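You operate a simulated robot arm through the tools that you are given. There is no shell and no other tool.

The job below is to be done with a simulated robot arm. You get a single attempt, and the scene is never put back.

TASK
Run a water bath at about 40 C and stand the orange-banded bottle in it.
Fine: close the drain, run cold water to the blue line, then hot water till the screen shows it; both taps end closed. Set down upright: what you pick out.

Only the result counts: the job must be done as asked and must still hold three seconds after the hand-in. Knocking over, shifting, dropping, spilling or breaking anything else fails it.

THE ROBOT
A 7-joint arm with a fingered hand, fixed in place. Base frame: the origin is on the floor under the middle of its stand, x ahead of it, y to its left, z up. Readings come in m, degrees, newtons and seconds.
It reaches about 1.228 m from its shoulder. Its first joint turns from -115.0 to 115.0 degrees. Payload 5 kg.
The TCP is the grasp point between the finger pads, 0.032 m short of the fingertips. In the tool frame z runs along the fingers and y along their closing line. The gripper opens to 0.16 m; its body begins 0.089 m behind the TCP. The gripper is a hand of 4 fingers: y runs from the thumb to the fingers, the wrist lies at [0, 0, -0.267] in the tool frame, and closing takes about 1.5 s.
Orientation is that of the tool frame in the base frame, as [roll, pitch, yaw] about the fixed x, y, z axes, in that order (R = Rz(yaw) Ry(pitch) Rx(roll)). With the fingers straight down and closing along the base's y, the tool's x points along the base's -x, its y along +y and its z along -z.

THE INTERFACE
- The arm moves only by the tool step_arm. Its argument "rows" is text: rows parted by semicolons, each of 6 numbers parted by spaces: the shift along the tool's x, y, z in m, then the turn, a rotation vector about the tool's x, y, z in degrees. In form: tx ty tz rx ry rz; .... A call has 1 to 20 rows; each row is the pose to reach, as a shift and turn from the pose commanded when the call began, along the tool's axes at that moment. "claw" is the finger opening in m, from 0 to 0.16, set as the call begins (left out, the last holds). Each row takes 0.2 s and may step no farther than 0.05 m and 8.6 degrees from the row before; otherwise, or with a gripper value out of range, the whole call is refused. A pose out of reach is approached as far as the arm can. The call stops where the force on the tool passes 40 N (or 10 N more than at its start, if that is more) or the arm is blocked; 0.2 s more then pass. Each finger travels about 0.045 m/s and halts on what it meets, pressing with about 28 N; the grip force reading is that of the motor and also rises with nothing between the fingers. The clock runs only during rows and for 0.2 s after the last one: add rows that repeat a pose to give the fingers time. The reply holds the time, the measured pose of the TCP, the force on the tool along the base axes, the opening and the grip force, in the units named above and with some noise, with the torque about the TCP (base axes, N m) and any sound that the robot's microphone picked up, and new pictures: "show" is both (left out), scene, wrist or none.
- Cameras (640 x 400 px; columns grow to the right, rows downward): "scene" is fixed at [0.0429, 0.5017, 1.5705]; the picture's right is [-0.33, -0.94, 0.00], its down [-0.70, 0.25, -0.67] and it looks along [0.63, -0.22, -0.75] (base axes); focal length 214 px, centre (320, 200). "wrist" rides on the gripper at [0.08, -0.004, -0.114] in the tool frame; the picture's right is [0.05, 1.00, 0.00], its down [-0.82, 0.04, -0.58] and it looks along [-0.58, 0.03, 0.82] (tool axes); focal length 265 px, centre (320, 200). There is no depth. A picture from a camera that has moved, and an enlarged one, comes with that camera's place and axes in the base frame and with its lens. The place of the scene camera against the robot may be out by one fixed shift of up to 0.012 m in any direction.
- move_column(by): slides the trunk up (or, below 0, down) by that many m; the arm rides with it, the base frame stays. It gives what a move gives, with no picture.
- set_fingers(finger1, finger2, finger3, thumb_bend): sets how far each is bent, from 0 (flat) to 100 (curled in); at 30 the hand is open as for a grip, at 70 the pads meet at the TCP. One left out holds its place. A second passes; each finger stops where it meets its share of the squeeze, and holds until it gets a number again. A gripper value or a shape takes the hand back. It gives what a move gives, with no picture; readings hold the bend of each and the force on the fingers (four entries, about 0 where the hand has none), thumb and palm.
- hand_shape(shape): the hand has 4 fingers and takes this shape, open, in about a second: jaw (thumb against the fingers, like two jaws); tri (thumb and two fingers); tip (a fingertip pinch); poke (one finger out to press); point (the index stretched); flat (the hand flat); cup (the hand cupped); fist (a fist). The gripper value then closes the fingers along that shape, each until it touches; the sizes above hold for jaw. It gives what a move gives, with no picture.
- enlarge(camera, box): a new picture of the part [left, top, right, bottom] of that camera's present view, enlarged. The clock stands still meanwhile.
- finish_job(): hands the job in; it is judged then, once.

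Nothing tells you positions but the pictures and the camera data. Unless the task says otherwise, let go and move clear before handing in.

The tools are called after "Call:" as a command line: name --argument value ..., lists and objects as JSON in quotes. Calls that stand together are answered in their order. step_arm: Moves the arm, as the interface text tells. Its arguments: {"type":"object","properties":{"rows":{"type":"string"},"claw":{"type":"number"},"show":{"type":"string","enum":["both","scene","wrist","none"]}},"required":["rows"]} The other tools are called the same way: move_column (by) moves the trunk up or down; hand_shape (shape) gives the hand a shape; set_fingers (finger1, finger2, finger3, thumb_bend) moves the fingers one by one; enlarge (camera, box) takes an enlarged picture of a part of a camera's view; finish_job () hands the job in.

At the start:

```text
t: 0.0
ee_pos: [0.5294, 0.3571, 1.4379]
ee_rot: [-179.9, 0.1, -180.0]
wrist_force: [-0.5, -0.5, 0.1]
wrist_torque: [-0.03, -0.01, -0.01]
opening: 0.1598
finger_force: 0.1
shape: jaw
bend: [30.0, 30.0, 30.0, 30.0]
finger forces: [0.0, 0.1, 0.0, 0.0, 0.0, 0.0]
trunk travel left (down, up): [-0.7, 0.29]
```

scene: 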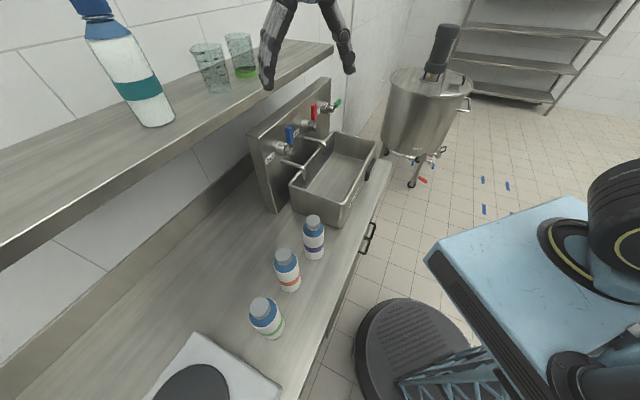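
wrist: 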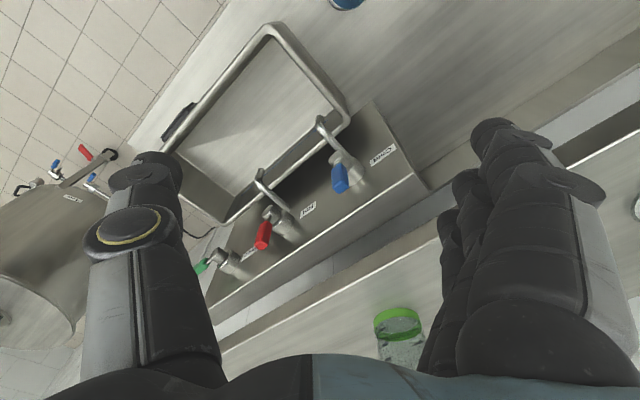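

I see a wall panel with a blue (cold), a red (hot) and a green valve over a steel basin, and three bottles (green, orange and purple bands) on the bench. I'll zoom in first to read the details.

Call:
enlarge --camera "scene" --box '[240, 80, 400, 180]'

Call:
enlarge --camera "scene" --box '[230, 180, 390, 280]'

Call:
enlarge --camera "wrist" --box '[160, 20, 420, 300]'

Call:
enlarge --camera "scene" --box '[380, 130, 460, 200]'

```text
4.00 times, centred on (320, 130) of scene
camera zoom: at [0.0429, 0.5017, 1.5705], right [-0.33, -0.94, 0.0], down [-0.7, 0.25, -0.67], along [0.63, -0.22, -0.75], focal length 858 px, centre (320, 480)
```

zoom: 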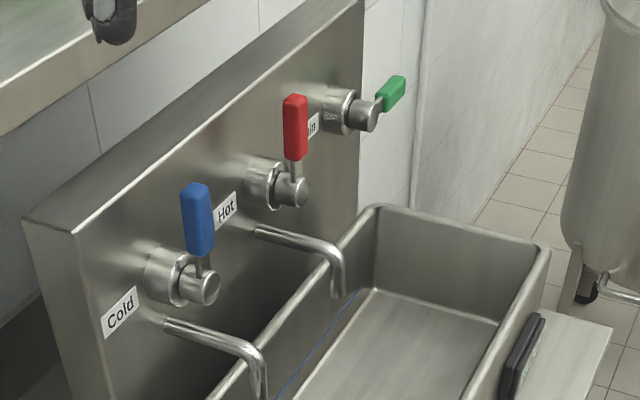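

```text
4.00 times, centred on (310, 230) of scene
camera zoom: at [0.0429, 0.5017, 1.5705], right [-0.33, -0.94, 0.0], down [-0.7, 0.25, -0.67], along [0.63, -0.22, -0.75], focal length 858 px, centre (360, 80)
```

zoom: 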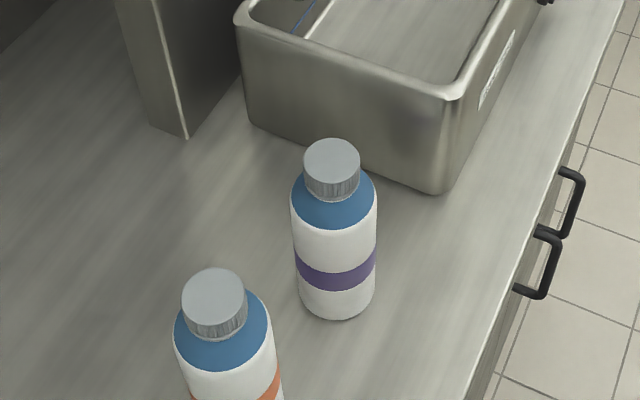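

```text
1.43 times, centred on (290, 160) of wrist
camera zoom: at [0.4483, 0.3543, 1.5508], right [-0.05, 1.0, 0.0], down [0.82, 0.04, 0.58], along [0.58, 0.03, -0.82], focal length 379 px, centre (363, 257)
```

zoom: 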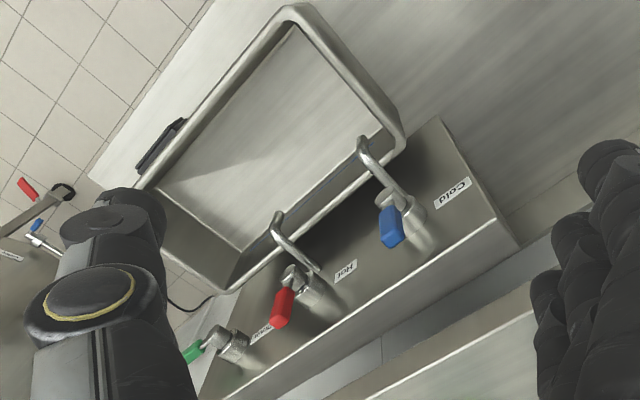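

```text
5.71 times, centred on (420, 165) of scene
camera zoom: at [0.0429, 0.5017, 1.5705], right [-0.33, -0.94, 0.0], down [-0.7, 0.25, -0.67], along [0.63, -0.22, -0.75], focal length 1226 px, centre (-251, 400)
```

zoom: 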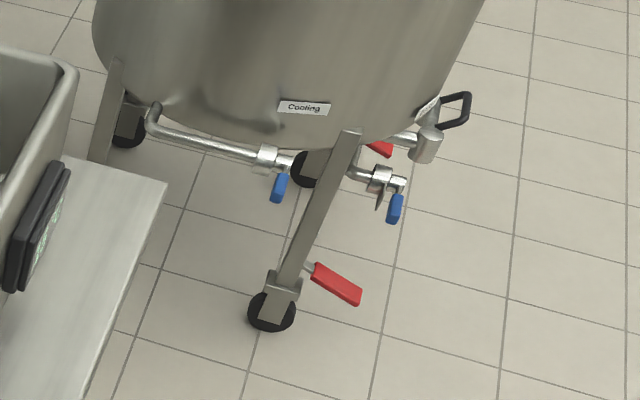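

The panel runs diagonally, roughly from (0.62,0.42) to (0.95,0.10), with the taps at z ≈ 1.15–1.2 and the bench at about 0.86. I'll look closer at the screen, the drain valve and the orange bottle.

Call:
enlarge --camera "scene" --box '[350, 145, 398, 175]'

Call:
enlarge --camera "scene" --box '[310, 90, 350, 115]'

Call:
enlarge --camera "scene" --box '[230, 230, 342, 300]'

Call:
enlarge --camera "scene" --box '[270, 110, 382, 180]'

Call:
enlarge --camera "wrist" --box '[180, 130, 430, 290]'

Call:
enlarge --camera "scene" --box '[60, 0, 350, 180]'

```text
13.33 times, centred on (374, 160) of scene
camera zoom: at [0.0429, 0.5017, 1.5705], right [-0.33, -0.94, 0.0], down [-0.7, 0.25, -0.67], along [0.63, -0.22, -0.75], focal length 2860 px, centre (-400, 733)
```

zoom: 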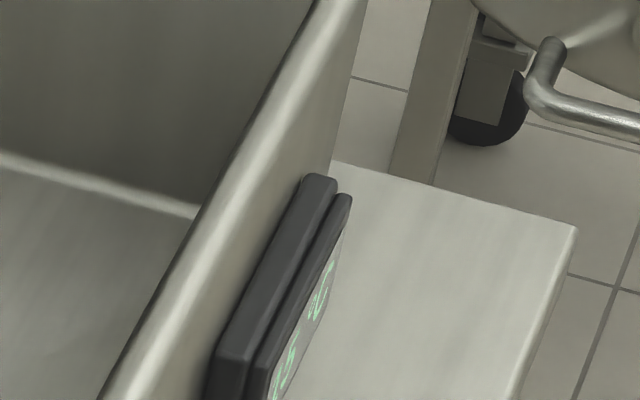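

```text
16.00 times, centred on (330, 102) of scene
camera zoom: at [0.0429, 0.5017, 1.5705], right [-0.33, -0.94, 0.0], down [-0.7, 0.25, -0.67], along [0.63, -0.22, -0.75], focal length 3432 px, centre (160, 1760)
```

zoom: 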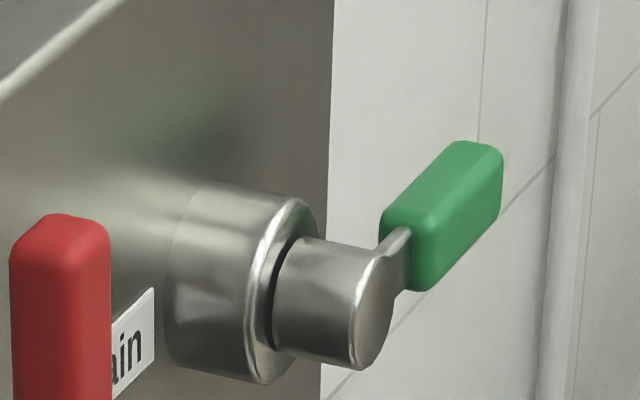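

```text
5.71 times, centred on (286, 265) of scene
camera zoom: at [0.0429, 0.5017, 1.5705], right [-0.33, -0.94, 0.0], down [-0.7, 0.25, -0.67], along [0.63, -0.22, -0.75], focal length 1226 px, centre (514, -171)
```

zoom: 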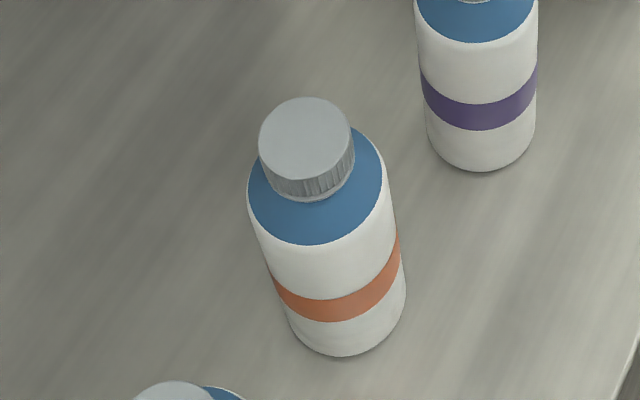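

```text
5.71 times, centred on (326, 145) of scene
camera zoom: at [0.0429, 0.5017, 1.5705], right [-0.33, -0.94, 0.0], down [-0.7, 0.25, -0.67], along [0.63, -0.22, -0.75], focal length 1226 px, centre (286, 514)
```

zoom: 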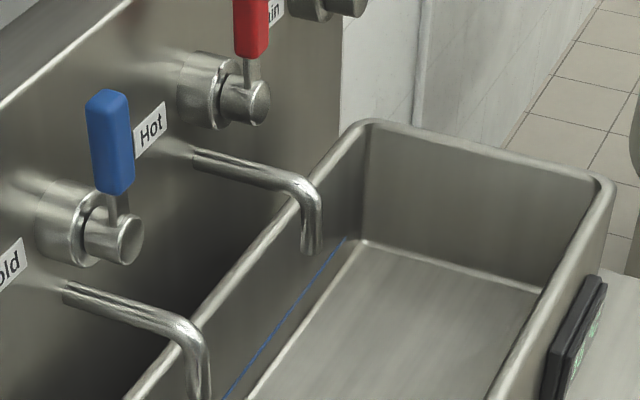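

```text
2.50 times, centred on (305, 210) of wrist
camera zoom: at [0.4483, 0.3543, 1.5508], right [-0.05, 1.0, 0.0], down [0.82, 0.04, 0.58], along [0.58, 0.03, -0.82], focal length 664 px, centre (358, 175)
```

zoom: 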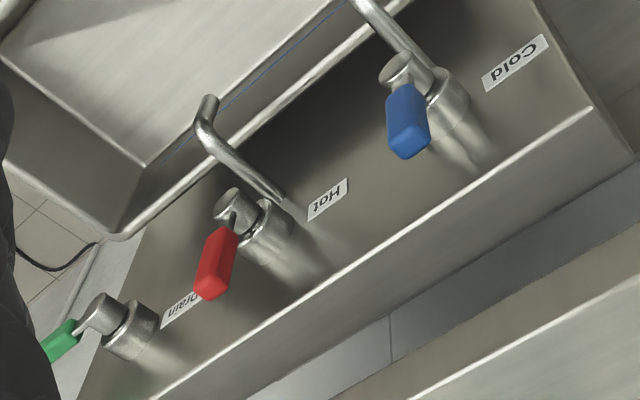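

```text
2.21 times, centred on (205, 90) of scene
camera zoom: at [0.0429, 0.5017, 1.5705], right [-0.33, -0.94, 0.0], down [-0.7, 0.25, -0.67], along [0.63, -0.22, -0.75], focal length 473 px, centre (574, 443)
```

zoom: 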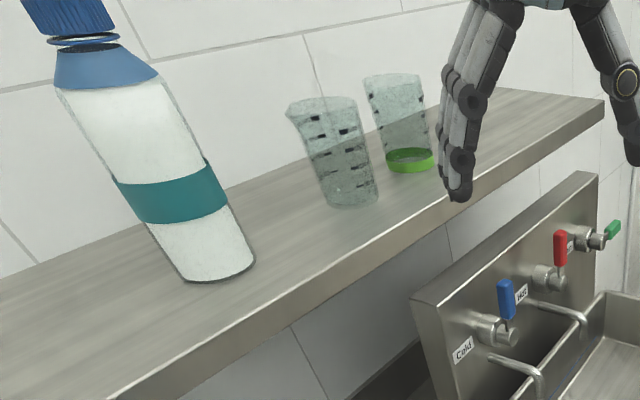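

The enlarged pictures look truly re-rendered, so I'll check whether I can read the screen at its grazing angle with a stronger zoom.

Call:
enlarge --camera "scene" --box '[364, 160, 380, 170]'

Call:
enlarge --camera "scene" --box '[366, 165, 382, 185]'

Call:
enlarge --camera "scene" --box '[300, 130, 364, 170]'

```text
16.00 times, centred on (372, 165) of scene
camera zoom: at [0.0429, 0.5017, 1.5705], right [-0.33, -0.94, 0.0], down [-0.7, 0.25, -0.67], along [0.63, -0.22, -0.75], focal length 3432 px, centre (-512, 760)
```

zoom: 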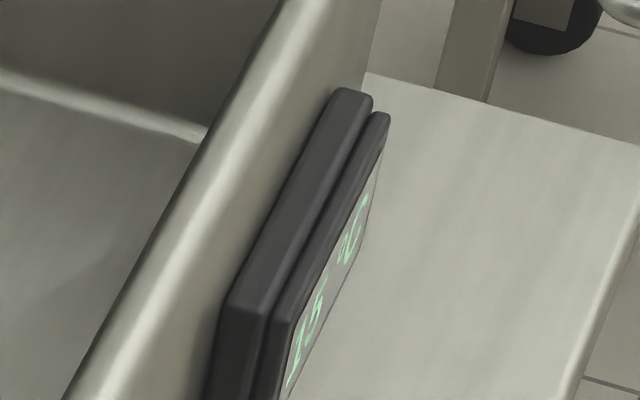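

```text
16.00 times, centred on (374, 175) of scene
camera zoom: at [0.0429, 0.5017, 1.5705], right [-0.33, -0.94, 0.0], down [-0.7, 0.25, -0.67], along [0.63, -0.22, -0.75], focal length 3432 px, centre (-544, 600)
```

zoom: 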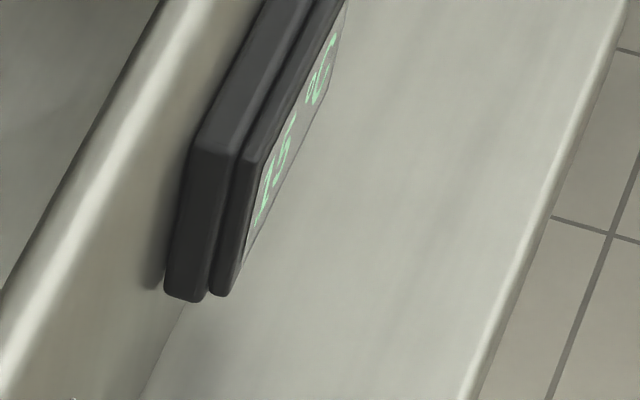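

```text
10.00 times, centred on (332, 150) of scene
camera zoom: at [0.0429, 0.5017, 1.5705], right [-0.33, -0.94, 0.0], down [-0.7, 0.25, -0.67], along [0.63, -0.22, -0.75], focal length 2145 px, centre (200, 700)
```

zoom: 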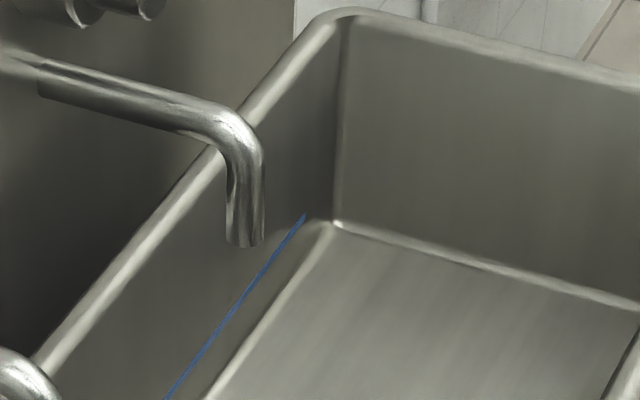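

The hand is clear of everything and the taps sit on a diagonal panel facing the robot, so I want the fingers horizontal towards the panel with the wrist camera on top. First I'll back off from the shelf and turn the hand about its axis while it still points down.

Call:
step_arm --rows "0.033 -0.033 0 0 0 0; 0.066 -0.066 0 0 0 0; 0.1 -0.1 0 0 0 0; 0.1 -0.1 0 0 0 8.4; 0.1 -0.1 0 0 0 16.8; 0.1 -0.1 0 0 0 25.2; 0.1 -0.1 0 0 0 33.6; 0.1 -0.1 0 0 0 42; 0.1 -0.1 0 0 0 50.4; 0.1 -0.1 0 0 0 58.8; 0.1 -0.1 0 0 0 67.2; 0.1 -0.1 0 0 0 75.6; 0.1 -0.1 0 0 0 84; 0.1 -0.1 0 0 0 92.4; 0.1 -0.1 0 0 0 100.8; 0.1 -0.1 0 0 0 109.2; 0.1 -0.1 0 0 0 117.6; 0.1 -0.1 0 0 0 126; 0.1 -0.1 0 0 0 134.4" --show "both"

```text
t: 4.0
ee_pos: [0.4285, 0.2564, 1.4379]
ee_rot: [179.9, 0.0, 45.6]
wrist_force: [-0.4, -0.3, 0.8]
wrist_torque: [0.07, 0.01, 0.02]
opening: 0.1598
finger_force: 0.1
shape: jaw
bend: [30.0, 30.0, 30.0, 30.0]
finger forces: [0.1, 0.1, 0.1, 0.0, 0.0, 0.0]
trunk travel left (down, up): [-0.7, 0.29]
camera wrist: at [0.4817, 0.3187, 1.5505], right [0.75, -0.66, 0.0], down [-0.54, -0.61, 0.58], along [-0.38, -0.43, -0.82], focal length 265 px, centre (320, 200)
```

scene: 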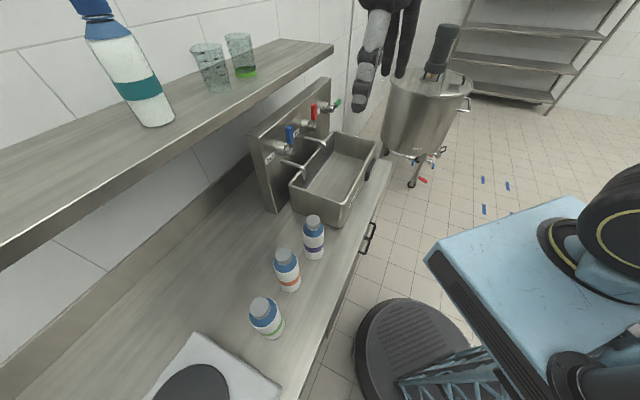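
wrist: 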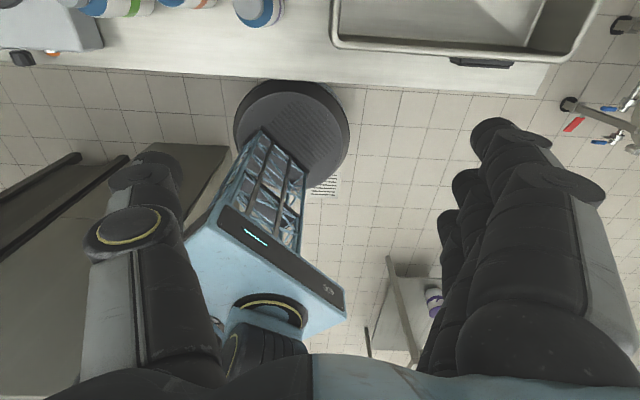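

The turn worked: tool x now points at the panel. Next I'll pitch the fingers up to horizontal towards the panel while moving to about the middle of the taps, well in front of them.

Call:
step_arm --rows "0.006 0.018 0.013 0 8.2 0; 0.012 0.036 0.026 0 16.4 0; 0.018 0.054 0.039 0 24.6 0; 0.024 0.072 0.052 0 32.8 0; 0.03 0.09 0.065 0 41 0; 0.036 0.108 0.078 0 49.2 0; 0.042 0.126 0.091 0 57.4 0; 0.048 0.144 0.104 0 65.6 0; 0.054 0.162 0.117 0 73.8 0; 0.06 0.18 0.13 0 82 0; 0.066 0.198 0.143 0 90 0; 0.066 0.198 0.143 0 90 0" --show "both"

```text
t: 6.6
ee_pos: [0.6152, 0.1678, 1.2948]
ee_rot: [44.6, -89.8, -179.0]
wrist_force: [-0.4, 0.3, -0.4]
wrist_torque: [0.02, -0.01, 0.0]
opening: 0.1599
finger_force: 0.0
shape: jaw
bend: [30.0, 30.0, 30.0, 30.0]
finger forces: [0.0, 0.1, 0.0, 0.0, 0.0, 0.1]
out of reach, approached as far as the arm can: row 8, 9, 10
trunk travel left (down, up): [-0.7, 0.29]
camera wrist: at [0.5325, 0.09, 1.3748], right [0.71, -0.7, 0.05], down [-0.37, -0.44, -0.82], along [0.59, 0.56, -0.58], focal length 265 px, centre (320, 200)
```

scene: 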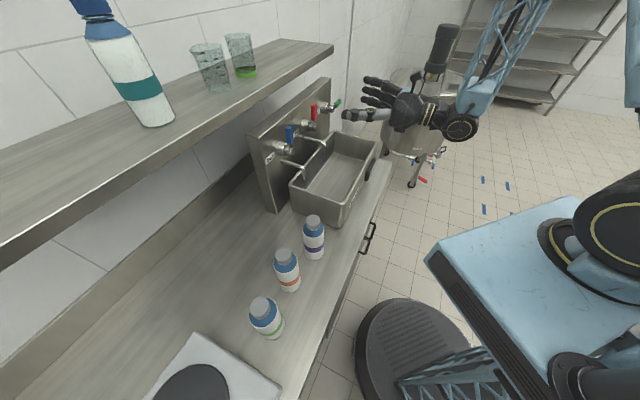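
wrist: 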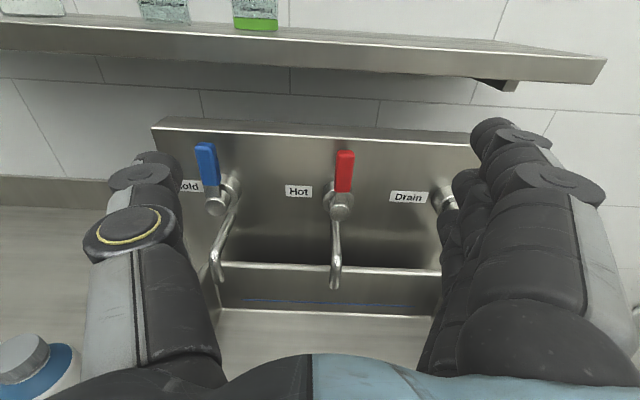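

Excellent view: hand is horizontal, facing the panel, with the taps, spouts and blue level line visible. I'll zoom in for exact positions.

Call:
enlarge --camera "wrist" --box '[160, 110, 480, 310]'

Call:
enlarge --camera "scene" --box '[310, 60, 470, 160]'

```text
2.00 times, centred on (320, 210) of wrist
camera zoom: at [0.5325, 0.09, 1.3748], right [0.71, -0.7, 0.05], down [-0.37, -0.44, -0.82], along [0.59, 0.56, -0.58], focal length 531 px, centre (320, 180)
```

zoom: 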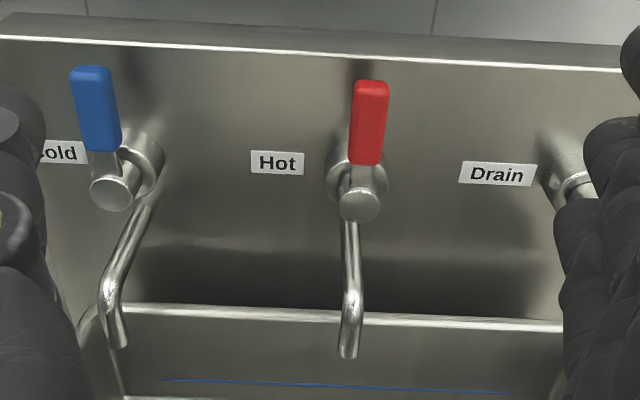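

```text
4.00 times, centred on (390, 110) of scene
camera zoom: at [0.0429, 0.5017, 1.5705], right [-0.33, -0.94, 0.0], down [-0.7, 0.25, -0.67], along [0.63, -0.22, -0.75], focal length 858 px, centre (40, 560)
```

zoom: 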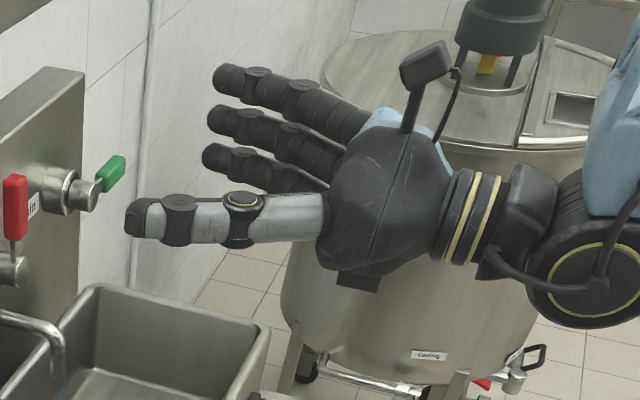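

I take the tap axes to be at height ≈1.145, spaced ≈0.175 m along the panel, with the drain axis to the right, and its lever lying horizontal (open). I'll go in front of the drain lever with the hand turned 90° so that thumb and fingers straddle it from above and below.

Call:
step_arm --rows "-0.0136 0.0248 0.0039 0 0 8.2; -0.0272 0.0496 0.0078 0 0 16.4; -0.0408 0.0744 0.0117 0 0 24.6; -0.0544 0.0992 0.0156 0 0 32.8; -0.068 0.124 0.0195 0 0 41; -0.0816 0.1488 0.0234 0 0 49.2; -0.0952 0.1736 0.0273 0 0 57.4; -0.1088 0.1984 0.0312 0 0 65.6; -0.1224 0.2232 0.0351 0 0 73.8; -0.136 0.248 0.039 0 0 82; -0.15 0.2725 0.0433 0 0 90; -0.15 0.2725 0.0433 0 0 90" --show "both"

```text
t: 9.2
ee_pos: [0.8399, 0.0038, 1.1455]
ee_rot: [-90.0, 0.2, -44.3]
wrist_force: [0.7, -0.4, 0.2]
wrist_torque: [-0.03, 0.01, 0.0]
opening: 0.1597
finger_force: 0.0
shape: jaw
bend: [30.0, 30.0, 30.0, 30.0]
finger forces: [0.0, 0.0, 0.1, 0.1, 0.0, 0.0]
trunk travel left (down, up): [-0.7, 0.29]
camera wrist: at [0.8175, -0.1323, 1.1494], right [0.04, -0.04, -1.0], down [-0.99, 0.16, -0.04], along [0.16, 0.99, -0.03], focal length 265 px, centre (320, 200)
```

scene: 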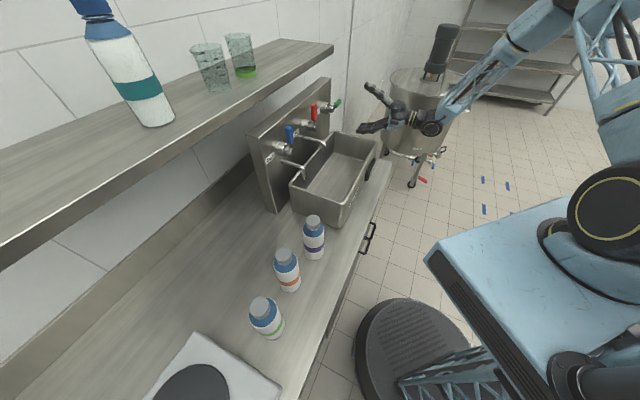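
wrist: 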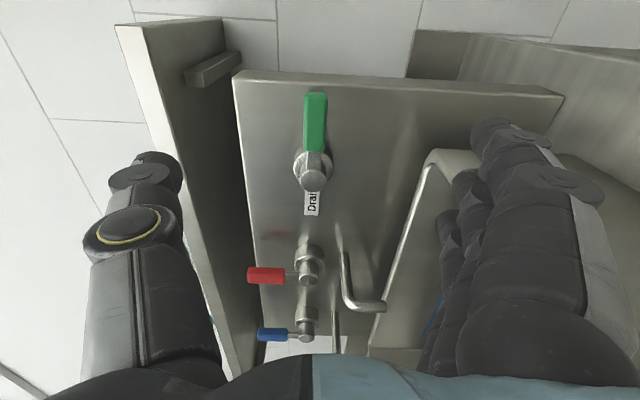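

The drain lever is right between thumb and fingers (handle centre at about s=0.584, z=1.149, close to the hand's axis). I'll move in towards the panel with the hand partly closed around it.

Call:
step_arm --rows "-0.002 -0.001 0.035 0 0 0; -0.004 -0.002 0.07 0 0 0; -0.005 -0.003 0.1 0 0 0; -0.005 -0.003 0.12 0 0 0; -0.005 -0.003 0.136 0 0 0; -0.005 -0.003 0.136 0 0 0" --claw 0.1 --show "both"

```text
t: 10.6
ee_pos: [0.9333, 0.107, 1.1452]
ee_rot: [-89.9, 0.0, -44.3]
wrist_force: [0.7, -0.3, -0.8]
wrist_torque: [0.03, -0.01, 0.02]
opening: 0.1005
finger_force: 0.1
shape: jaw
bend: [70.0, 70.0, 70.0, 68.0]
finger forces: [0.1, 0.0, 0.0, 0.0, 0.0, 0.0]
trunk travel left (down, up): [-0.7, 0.29]
camera wrist: at [0.9105, -0.0299, 1.1501], right [0.04, -0.04, -1.0], down [-0.99, 0.16, -0.04], along [0.16, 0.99, -0.03], focal length 265 px, centre (320, 200)
```

scene: 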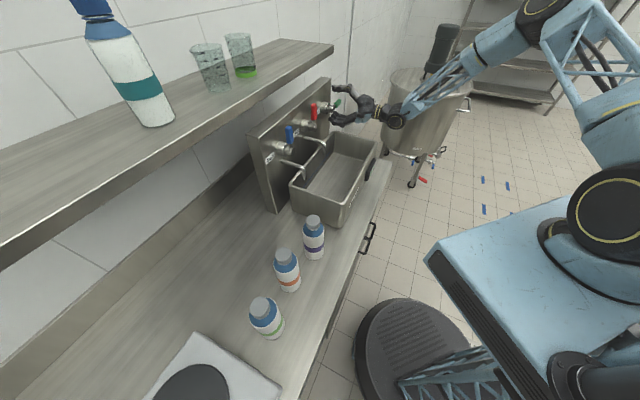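
wrist: 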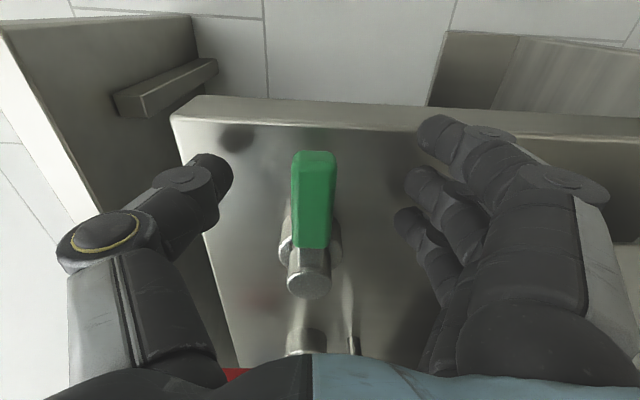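

The handle is centred between the fingers, its front face at about the grasp point's depth. Closing on it now.

Call:
step_arm --rows "0 -0.004 0.004 0 0 0; 0 -0.004 0.004 0 0 0; 0 -0.004 0.004 0 0 0; 0 -0.004 0.004 0 0 0; 0 -0.004 0.004 0 0 0; 0 -0.004 0.004 0 0 0; 0 -0.004 0.004 0 0 0; 0 -0.004 0.004 0 0 0" --claw 0.01 --show "wrist"

```text
t: 12.4
ee_pos: [0.9354, 0.1096, 1.1511]
ee_rot: [-90.0, 0.0, -44.4]
wrist_force: [0.6, -1.0, 0.6]
wrist_torque: [-0.01, -0.01, 0.0]
opening: 0.0101
finger_force: 0.1
shape: jaw
bend: [71.0, 71.0, 71.0, 70.0]
finger forces: [0.0, 0.0, 0.1, 0.1, 0.1, 0.1]
trunk travel left (down, up): [-0.7, 0.29]
camera wrist: at [0.9124, -0.0268, 1.1547], right [0.04, -0.04, -1.0], down [-0.99, 0.16, -0.04], along [0.16, 0.99, -0.03], focal length 265 px, centre (320, 200)
```

wrist: 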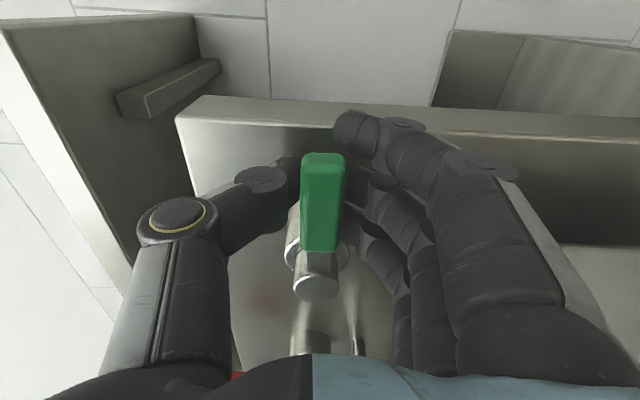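

The fingers report closing to 0.01 m with no force, so they may have met behind or beside the handle. I need a closer look.

Call:
enlarge --camera "wrist" --box '[200, 90, 440, 310]'

Call:
enlarge --camera "scene" --box '[306, 75, 402, 135]'

```text
1.82 times, centred on (320, 200) of wrist
camera zoom: at [0.9124, -0.0268, 1.1547], right [0.04, -0.04, -1.0], down [-0.99, 0.16, -0.04], along [0.16, 0.99, -0.03], focal length 483 px, centre (320, 200)
```

zoom: 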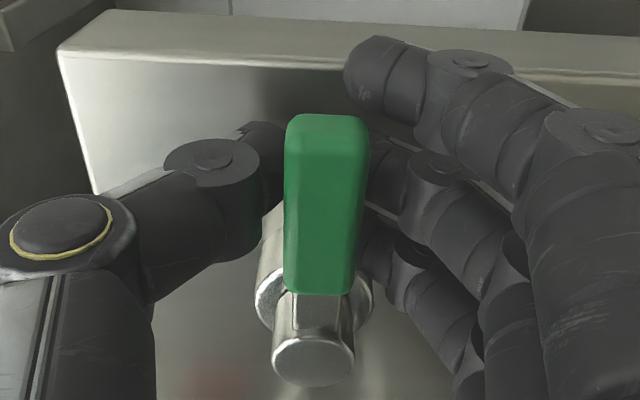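

```text
6.67 times, centred on (354, 105) of scene
camera zoom: at [0.0429, 0.5017, 1.5705], right [-0.33, -0.94, 0.0], down [-0.7, 0.25, -0.67], along [0.63, -0.22, -0.75], focal length 1430 px, centre (93, 833)
```

zoom: 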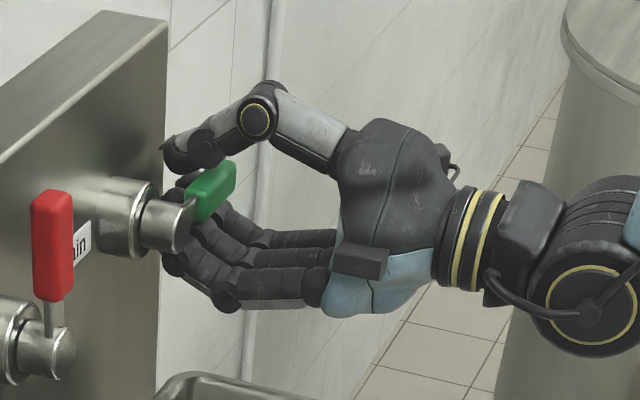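

The fingertips met behind the handle, so it's caged but not pinched — the hand is too deep. I'll open, back off about 2.2 cm, and close again so the pads pinch the handle itself.

Call:
step_arm --rows "0 0 0 0 0 0; 0 0 0 0 0 0; 0 0 0 0 0 0; 0 0 0 0 0 0; 0 0 -0.011 0 0 0; 0 0 -0.022 0 0 0; 0 0 -0.022 0 0 0" --claw 0.06 --show "none"

Call:
step_arm --rows "0 0 0 0 0 0; 0 0 0 0 0 0; 0 0 0 0 0 0; 0 0 0 0 0 0; 0 0 0 0 0 0; 0 0 0 0 0 0" --claw 0.0 --show "wrist"

Call:
enlarge --camera "scene" --box '[306, 75, 402, 135]'

```text
t: 14.0
ee_pos: [0.9197, 0.0932, 1.1519]
ee_rot: [-90.1, 0.0, -44.3]
wrist_force: [0.2, 0.7, 0.9]
wrist_torque: [0.01, 0.01, -0.03]
opening: 0.0592
finger_force: 0.0
shape: jaw
bend: [73.0, 73.0, 73.0, 70.0]
finger forces: [0.0, 0.0, 0.1, 0.0, 0.0, 0.0]
trunk travel left (down, up): [-0.7, 0.29]
```

```text
t: 15.4
ee_pos: [0.9202, 0.0931, 1.1506]
ee_rot: [-90.0, 0.0, -44.3]
wrist_force: [2.4, -0.1, -1.1]
wrist_torque: [-0.15, 0.01, 0.0]
opening: 0.0163
finger_force: 27.4
shape: jaw
bend: [72.0, 72.0, 72.0, 70.0]
finger forces: [7.9, 8.6, 8.5, 0.0, 24.0, 0.0]
trunk travel left (down, up): [-0.7, 0.29]
camera wrist: at [0.8978, -0.0433, 1.156], right [0.04, -0.04, -1.0], down [-0.99, 0.16, -0.04], along [0.16, 0.99, -0.03], focal length 265 px, centre (320, 200)
```

wrist: 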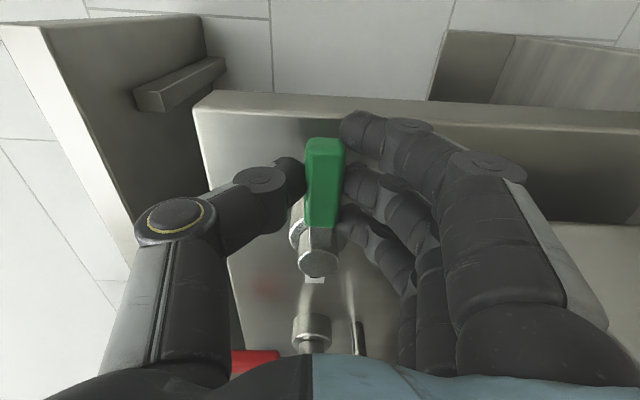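

```text
6.67 times, centred on (354, 105) of scene
camera zoom: at [0.0429, 0.5017, 1.5705], right [-0.33, -0.94, 0.0], down [-0.7, 0.25, -0.67], along [0.63, -0.22, -0.75], focal length 1430 px, centre (93, 833)
```

zoom: 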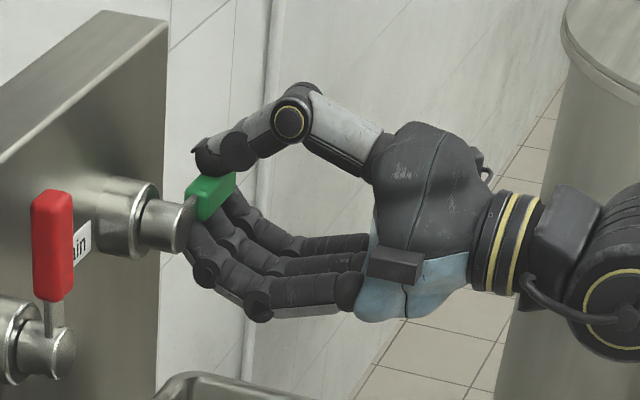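

Now the handle is firmly pinched (27 N). I'll turn the lever about its axis (≈6.3 cm to the left of the grasp) from horizontal up towards vertical, first half way.

Call:
step_arm --rows "-0.0006 -0.0090 0 0 0 -8.2; -0.0026 -0.0178 0 0 0 -16.4; -0.0057 -0.0262 0 0 0 -24.6; -0.0100 -0.0341 0 0 0 -32.8; -0.0155 -0.0413 0 0 0 -41" --show "wrist"

```text
t: 16.6
ee_pos: [0.91, 0.1045, 1.1939]
ee_rot: [-90.0, -41.1, -44.2]
wrist_force: [-12.1, -2.7, -8.0]
wrist_torque: [-0.16, 0.2, 0.07]
opening: 0.0166
finger_force: 27.9
shape: jaw
bend: [72.0, 72.0, 72.0, 71.0]
finger forces: [7.7, 10.2, 9.1, 0.0, 26.8, 0.0]
trunk travel left (down, up): [-0.7, 0.29]
camera wrist: at [0.8709, -0.0158, 1.2493], right [0.5, -0.49, -0.72], down [-0.82, 0.0, -0.57], along [0.27, 0.87, -0.4], focal length 265 px, centre (320, 200)
```

wrist: 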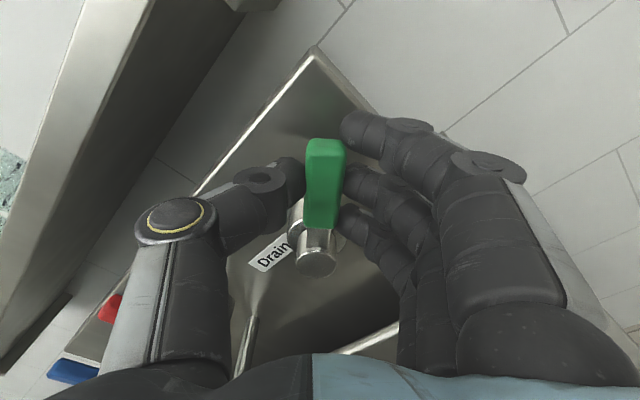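

The lever follows smoothly and is now at about 41° up. Turning the rest of the way to vertical.

Call:
step_arm --rows "-0.0006 -0.0090 0 0 0 -8.2; -0.0026 -0.0178 0 0 0 -16.4; -0.0057 -0.0262 0 0 0 -24.6; -0.0100 -0.0341 0 0 0 -32.8; -0.0155 -0.0413 0 0 0 -41; -0.0217 -0.0475 0 0 0 -49; -0.0242 -0.0496 0 0 0 -52" --show "both"

```text
t: 18.2
ee_pos: [0.873, 0.1403, 1.2139]
ee_rot: [89.5, -86.9, 136.2]
wrist_force: [-0.5, -3.9, -4.6]
wrist_torque: [-0.03, 0.14, -0.14]
opening: 0.0166
finger_force: 27.4
shape: jaw
bend: [72.0, 72.0, 73.0, 71.0]
finger forces: [8.9, 11.2, 9.1, 0.0, 26.8, 0.0]
trunk travel left (down, up): [-0.7, 0.29]
camera wrist: at [0.7873, 0.0665, 1.2951], right [0.71, -0.7, 0.11], down [-0.34, -0.47, -0.81], along [0.61, 0.54, -0.57], focal length 265 px, centre (320, 200)
```

scene: 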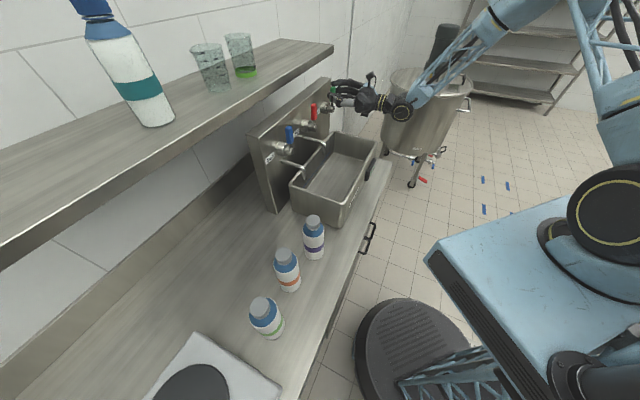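
wrist: 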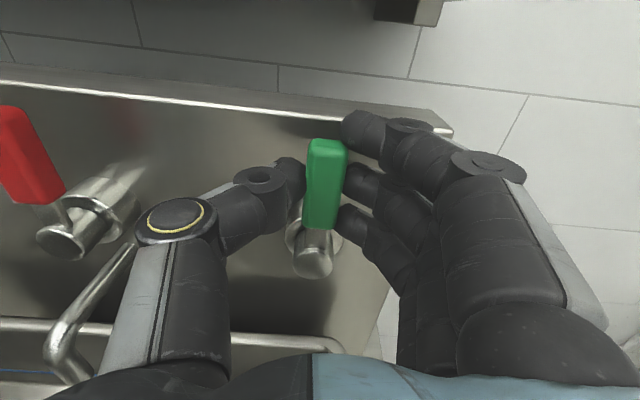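

The drain lever now appears upright. I'll release it, back off and compare it with the two closed taps.

Call:
step_arm --rows "0 0 0 0 0 0; 0 0 0 0 0 0; 0 0 0 0 0 0; 0 0 0 0 0 0; 0 0 -0.03 0 0 0; 0 0 -0.07 0 0 0; 0 0 -0.11 0 0 0; 0 0 -0.15 0 0 0; 0 -0.02 -0.18 0 0 0; 0 -0.02 -0.18 0 0 0" --claw 0.12 --show "both"

Call:
enlarge --camera "scene" --box '[270, 80, 350, 130]'

Call:
enlarge --camera "wrist" --box '[160, 80, 480, 280]'

```text
t: 20.4
ee_pos: [0.7325, 0.0263, 1.2107]
ee_rot: [89.7, -87.0, 135.9]
wrist_force: [-0.1, 0.1, -0.1]
wrist_torque: [-0.03, 0.02, -0.02]
opening: 0.1197
finger_force: 0.1
shape: jaw
bend: [63.0, 63.0, 63.0, 60.0]
finger forces: [0.0, 0.0, 0.0, 0.0, 0.0, 0.0]
trunk travel left (down, up): [-0.7, 0.29]
camera wrist: at [0.6473, -0.0485, 1.2913], right [0.71, -0.7, 0.1], down [-0.34, -0.47, -0.81], along [0.61, 0.54, -0.57], focal length 265 px, centre (320, 200)
```

scene: 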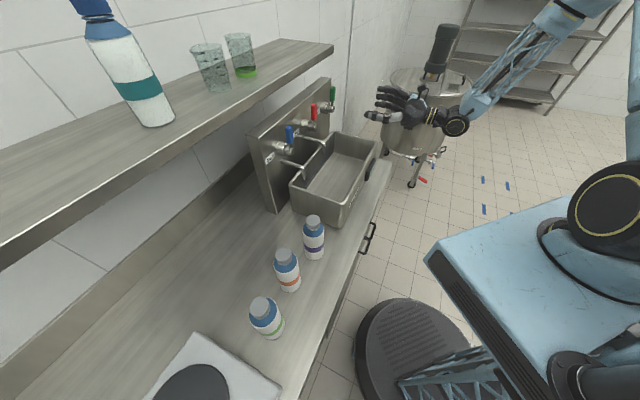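
wrist: 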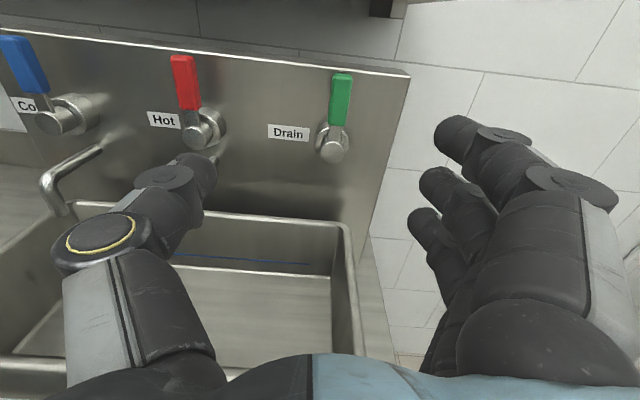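

```text
8.00 times, centred on (310, 105) of scene
camera zoom: at [0.0429, 0.5017, 1.5705], right [-0.33, -0.94, 0.0], down [-0.7, 0.25, -0.67], along [0.63, -0.22, -0.75], focal length 1716 px, centre (400, 960)
```

zoom: 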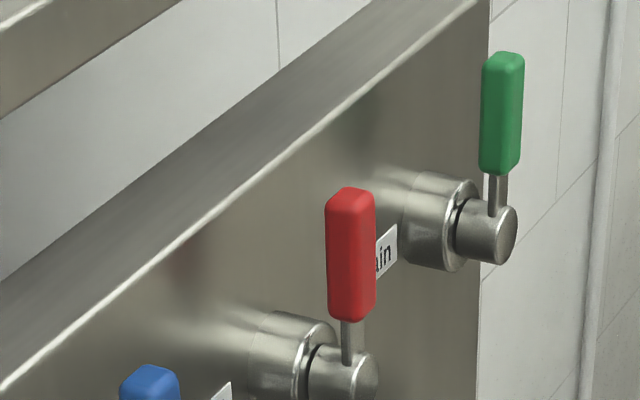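

```text
2.00 times, centred on (320, 180) of wrist
camera zoom: at [0.6473, -0.0485, 1.2913], right [0.71, -0.7, 0.1], down [-0.34, -0.47, -0.81], along [0.61, 0.54, -0.57], focal length 531 px, centre (320, 240)
```

zoom: 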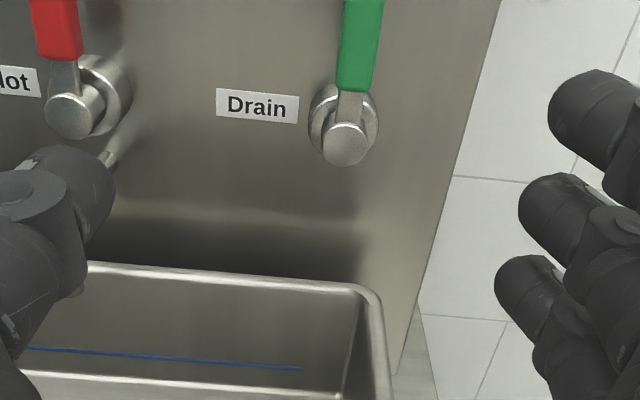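

The drain lever now stands upright like the two closed taps. Next I'll move in front of the cold (blue) tap, straddling its upright lever.

Call:
step_arm --rows "0.0015 -0.036 0.007 0 0 0.3; 0.003 -0.072 0.014 0 0 0.6; 0.0046 -0.108 0.021 0 0 1; 0.006 -0.144 0.028 0 0 1.3; 0.0077 -0.18 0.035 0 0 1.6; 0.009 -0.216 0.042 0 0 2; 0.0108 -0.252 0.05 0 0 2.3; 0.012 -0.288 0.057 0 0 2.6; 0.014 -0.3247 0.064 0 0 3; 0.014 -0.3247 0.064 0 0 3" --claw 0.1 --show "both"

```text
t: 22.6
ee_pos: [0.5596, 0.302, 1.2052]
ee_rot: [7.6, -89.9, -141.9]
wrist_force: [-0.4, -0.1, -0.7]
wrist_torque: [-0.01, -0.02, 0.01]
opening: 0.1004
finger_force: 0.1
shape: jaw
bend: [70.0, 70.0, 70.0, 68.0]
finger forces: [0.0, 0.0, 0.1, 0.0, 0.0, 0.0]
out of reach, approached as far as the arm can: row 8, 9, 10
trunk travel left (down, up): [-0.7, 0.29]
camera wrist: at [0.476, 0.2245, 1.2849], right [0.71, -0.7, 0.05], down [-0.37, -0.44, -0.82], along [0.59, 0.56, -0.58], focal length 265 px, centre (320, 200)
```

scene: 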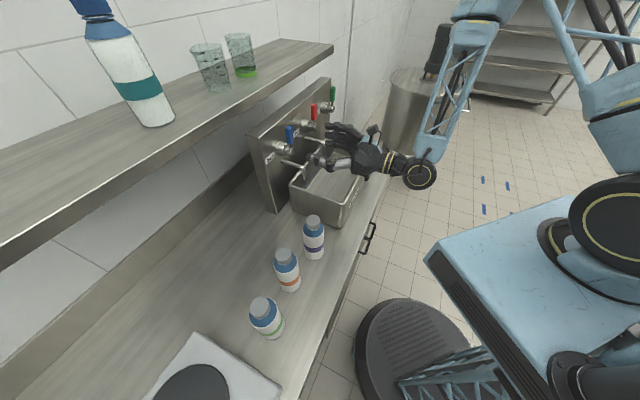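
wrist: 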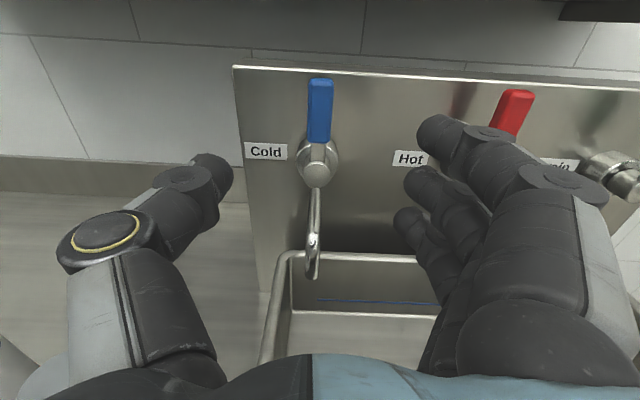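

The blue lever is centred between thumb and fingers. I'll move in part way and check the pose, since the last position was near an arm limit.

Call:
step_arm --rows "0 0 0.03 0 0 0; 0 0 0.06 0 0 0; 0 0 0.06 0 0 0" --show "wrist"

```text
t: 23.4
ee_pos: [0.6019, 0.3448, 1.205]
ee_rot: [-135.7, -90.0, 1.2]
wrist_force: [-0.1, 0.1, -0.4]
wrist_torque: [0.01, -0.01, 0.02]
opening: 0.1002
finger_force: 0.0
shape: jaw
bend: [70.0, 70.0, 70.0, 68.0]
finger forces: [0.0, 0.0, 0.1, 0.1, 0.0, 0.0]
trunk travel left (down, up): [-0.7, 0.29]
camera wrist: at [0.518, 0.2678, 1.2857], right [0.71, -0.7, 0.05], down [-0.37, -0.44, -0.82], along [0.59, 0.56, -0.58], focal length 265 px, centre (320, 200)
```

wrist: 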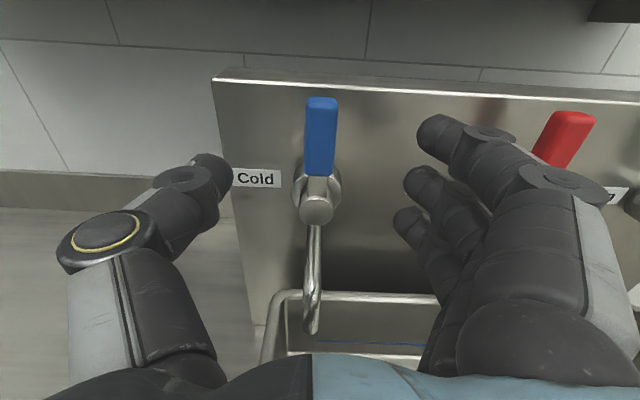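

Good tracking. Moving the last 4.7 cm in and closing on the blue lever.

Call:
step_arm --rows "0.004 -0.001 0.02 0 0 0; 0.008 -0.002 0.04 0 0 0; 0.008 -0.002 0.047 0 0 0; 0.008 -0.002 0.047 0 0 0" --claw 0.07 --show "none"

Call:
step_arm --rows "0 0 0 0 0 0; 0 0 0 0 0 0; 0 0 0 0 0 0; 0 0 0 0 0 0; 0 0 0 0 0 0; 0 0 0 0 0 0" --claw 0.0 --show "both"

```text
t: 24.4
ee_pos: [0.6321, 0.3816, 1.2127]
ee_rot: [129.0, -89.9, 96.7]
wrist_force: [-0.3, -0.4, 0.6]
wrist_torque: [0.0, -0.01, 0.02]
opening: 0.0709
finger_force: 0.1
shape: jaw
bend: [73.0, 73.0, 73.0, 70.0]
finger forces: [0.1, 0.0, 0.1, 0.0, 0.0, 0.0]
trunk travel left (down, up): [-0.7, 0.29]
```

```text
t: 25.8
ee_pos: [0.6326, 0.3798, 1.212]
ee_rot: [150.6, -90.0, 75.1]
wrist_force: [3.0, 0.4, 0.4]
wrist_torque: [0.02, -0.02, -0.09]
opening: 0.0167
finger_force: 28.1
shape: jaw
bend: [72.0, 72.0, 72.0, 70.0]
finger forces: [8.5, 8.5, 8.6, 0.1, 24.0, 0.0]
trunk travel left (down, up): [-0.7, 0.29]
camera wrist: at [0.5499, 0.3025, 1.2924], right [0.71, -0.7, 0.05], down [-0.37, -0.44, -0.82], along [0.59, 0.56, -0.58], focal length 265 px, centre (320, 200)
```

scene: 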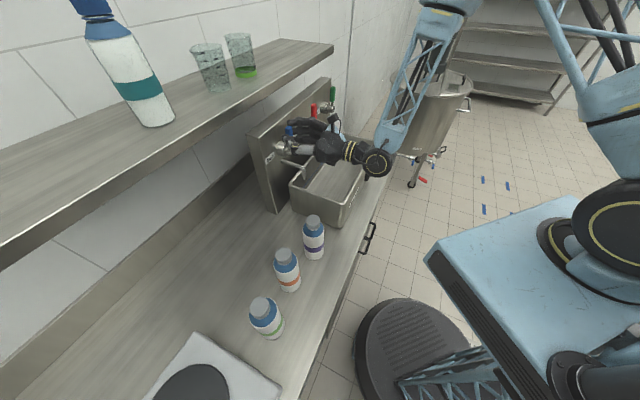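
wrist: 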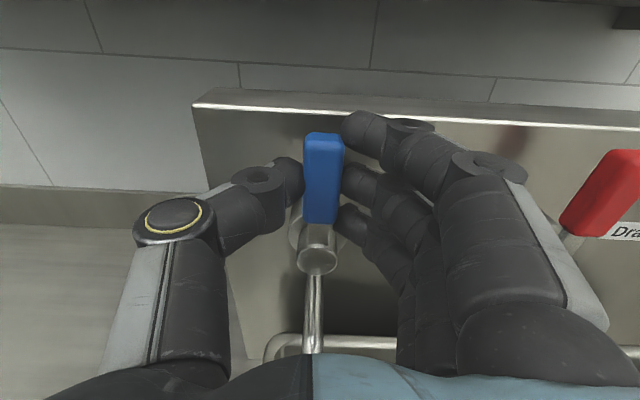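

Blue lever is gripped. Before opening, I'll check whether I can still see the blue level line in the basin from the scene camera.

Call:
enlarge --camera "scene" --box '[270, 120, 382, 190]'

Call:
enlarge --camera "wrist" --box '[220, 240, 420, 365]'

```text
5.71 times, centred on (326, 155) of scene
camera zoom: at [0.0429, 0.5017, 1.5705], right [-0.33, -0.94, 0.0], down [-0.7, 0.25, -0.67], along [0.63, -0.22, -0.75], focal length 1226 px, centre (286, 457)
```

zoom: 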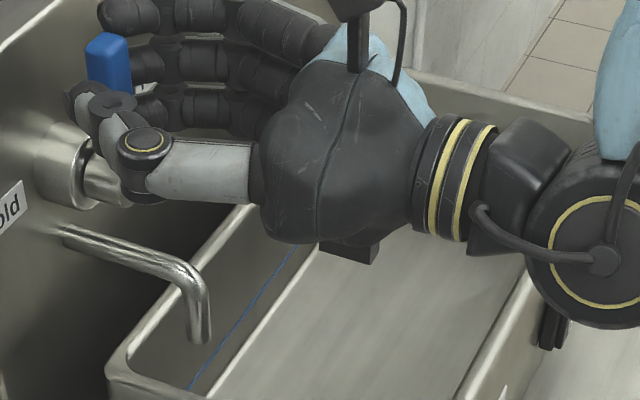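

```text
3.20 times, centred on (320, 302) of wrist
camera zoom: at [0.5499, 0.3025, 1.2924], right [0.71, -0.7, 0.05], down [-0.37, -0.44, -0.82], along [0.59, 0.56, -0.58], focal length 849 px, centre (320, -128)
```

zoom: 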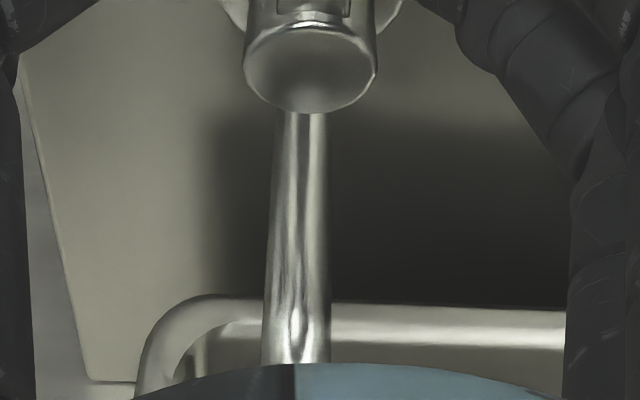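

I can see the blue line from the scene camera even while holding the lever. I'll turn the cold lever clockwise by about 25° and watch.

Call:
step_arm --rows "-0.0006 0.0087 0 0 0 8.2; -0.0025 0.0172 0 0 0 16.4; -0.0055 0.0254 0 0 0 24.6; -0.0055 0.0254 0 0 0 24.6" --show "both"

Call:
enlarge --camera "scene" --box '[270, 120, 382, 190]'

```text
t: 26.8
ee_pos: [0.6528, 0.3622, 1.2061]
ee_rot: [-89.8, -65.3, -44.5]
wrist_force: [1.0, -3.3, 12.2]
wrist_torque: [0.23, -0.13, -0.1]
opening: 0.0162
finger_force: 27.8
shape: jaw
bend: [72.0, 72.0, 72.0, 70.0]
finger forces: [10.6, 8.5, 7.8, 0.1, 29.0, 0.1]
trunk travel left (down, up): [-0.7, 0.29]
camera wrist: at [0.5927, 0.2602, 1.2809], right [0.66, -0.65, -0.37], down [-0.62, -0.2, -0.76], along [0.42, 0.73, -0.54], focal length 265 px, centre (320, 200)
```

scene: 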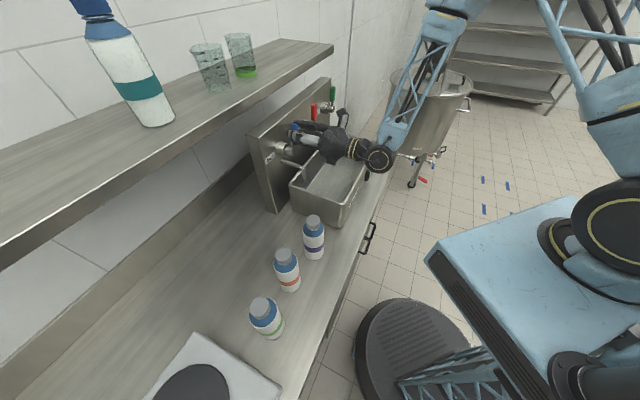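
wrist: 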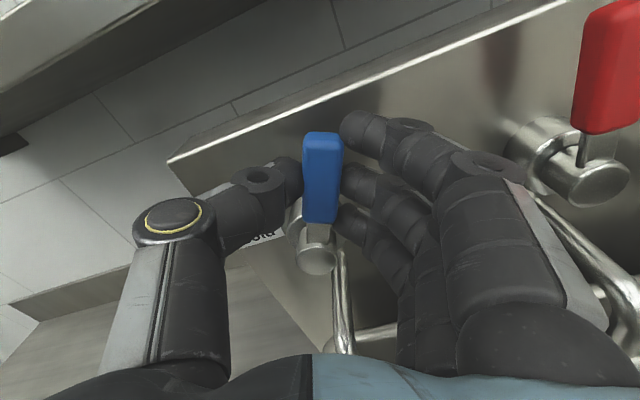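

```text
5.71 times, centred on (326, 155) of scene
camera zoom: at [0.0429, 0.5017, 1.5705], right [-0.33, -0.94, 0.0], down [-0.7, 0.25, -0.67], along [0.63, -0.22, -0.75], focal length 1226 px, centre (286, 457)
```

zoom: 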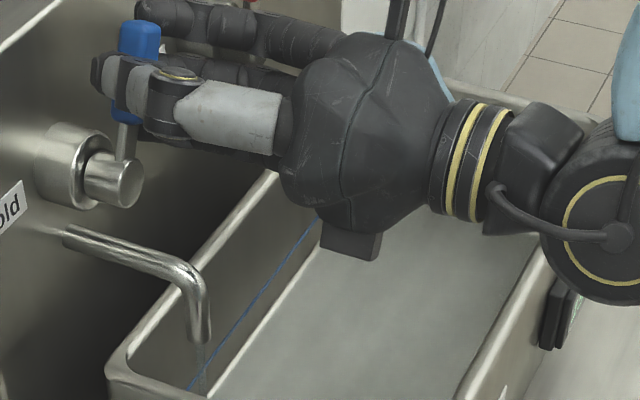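

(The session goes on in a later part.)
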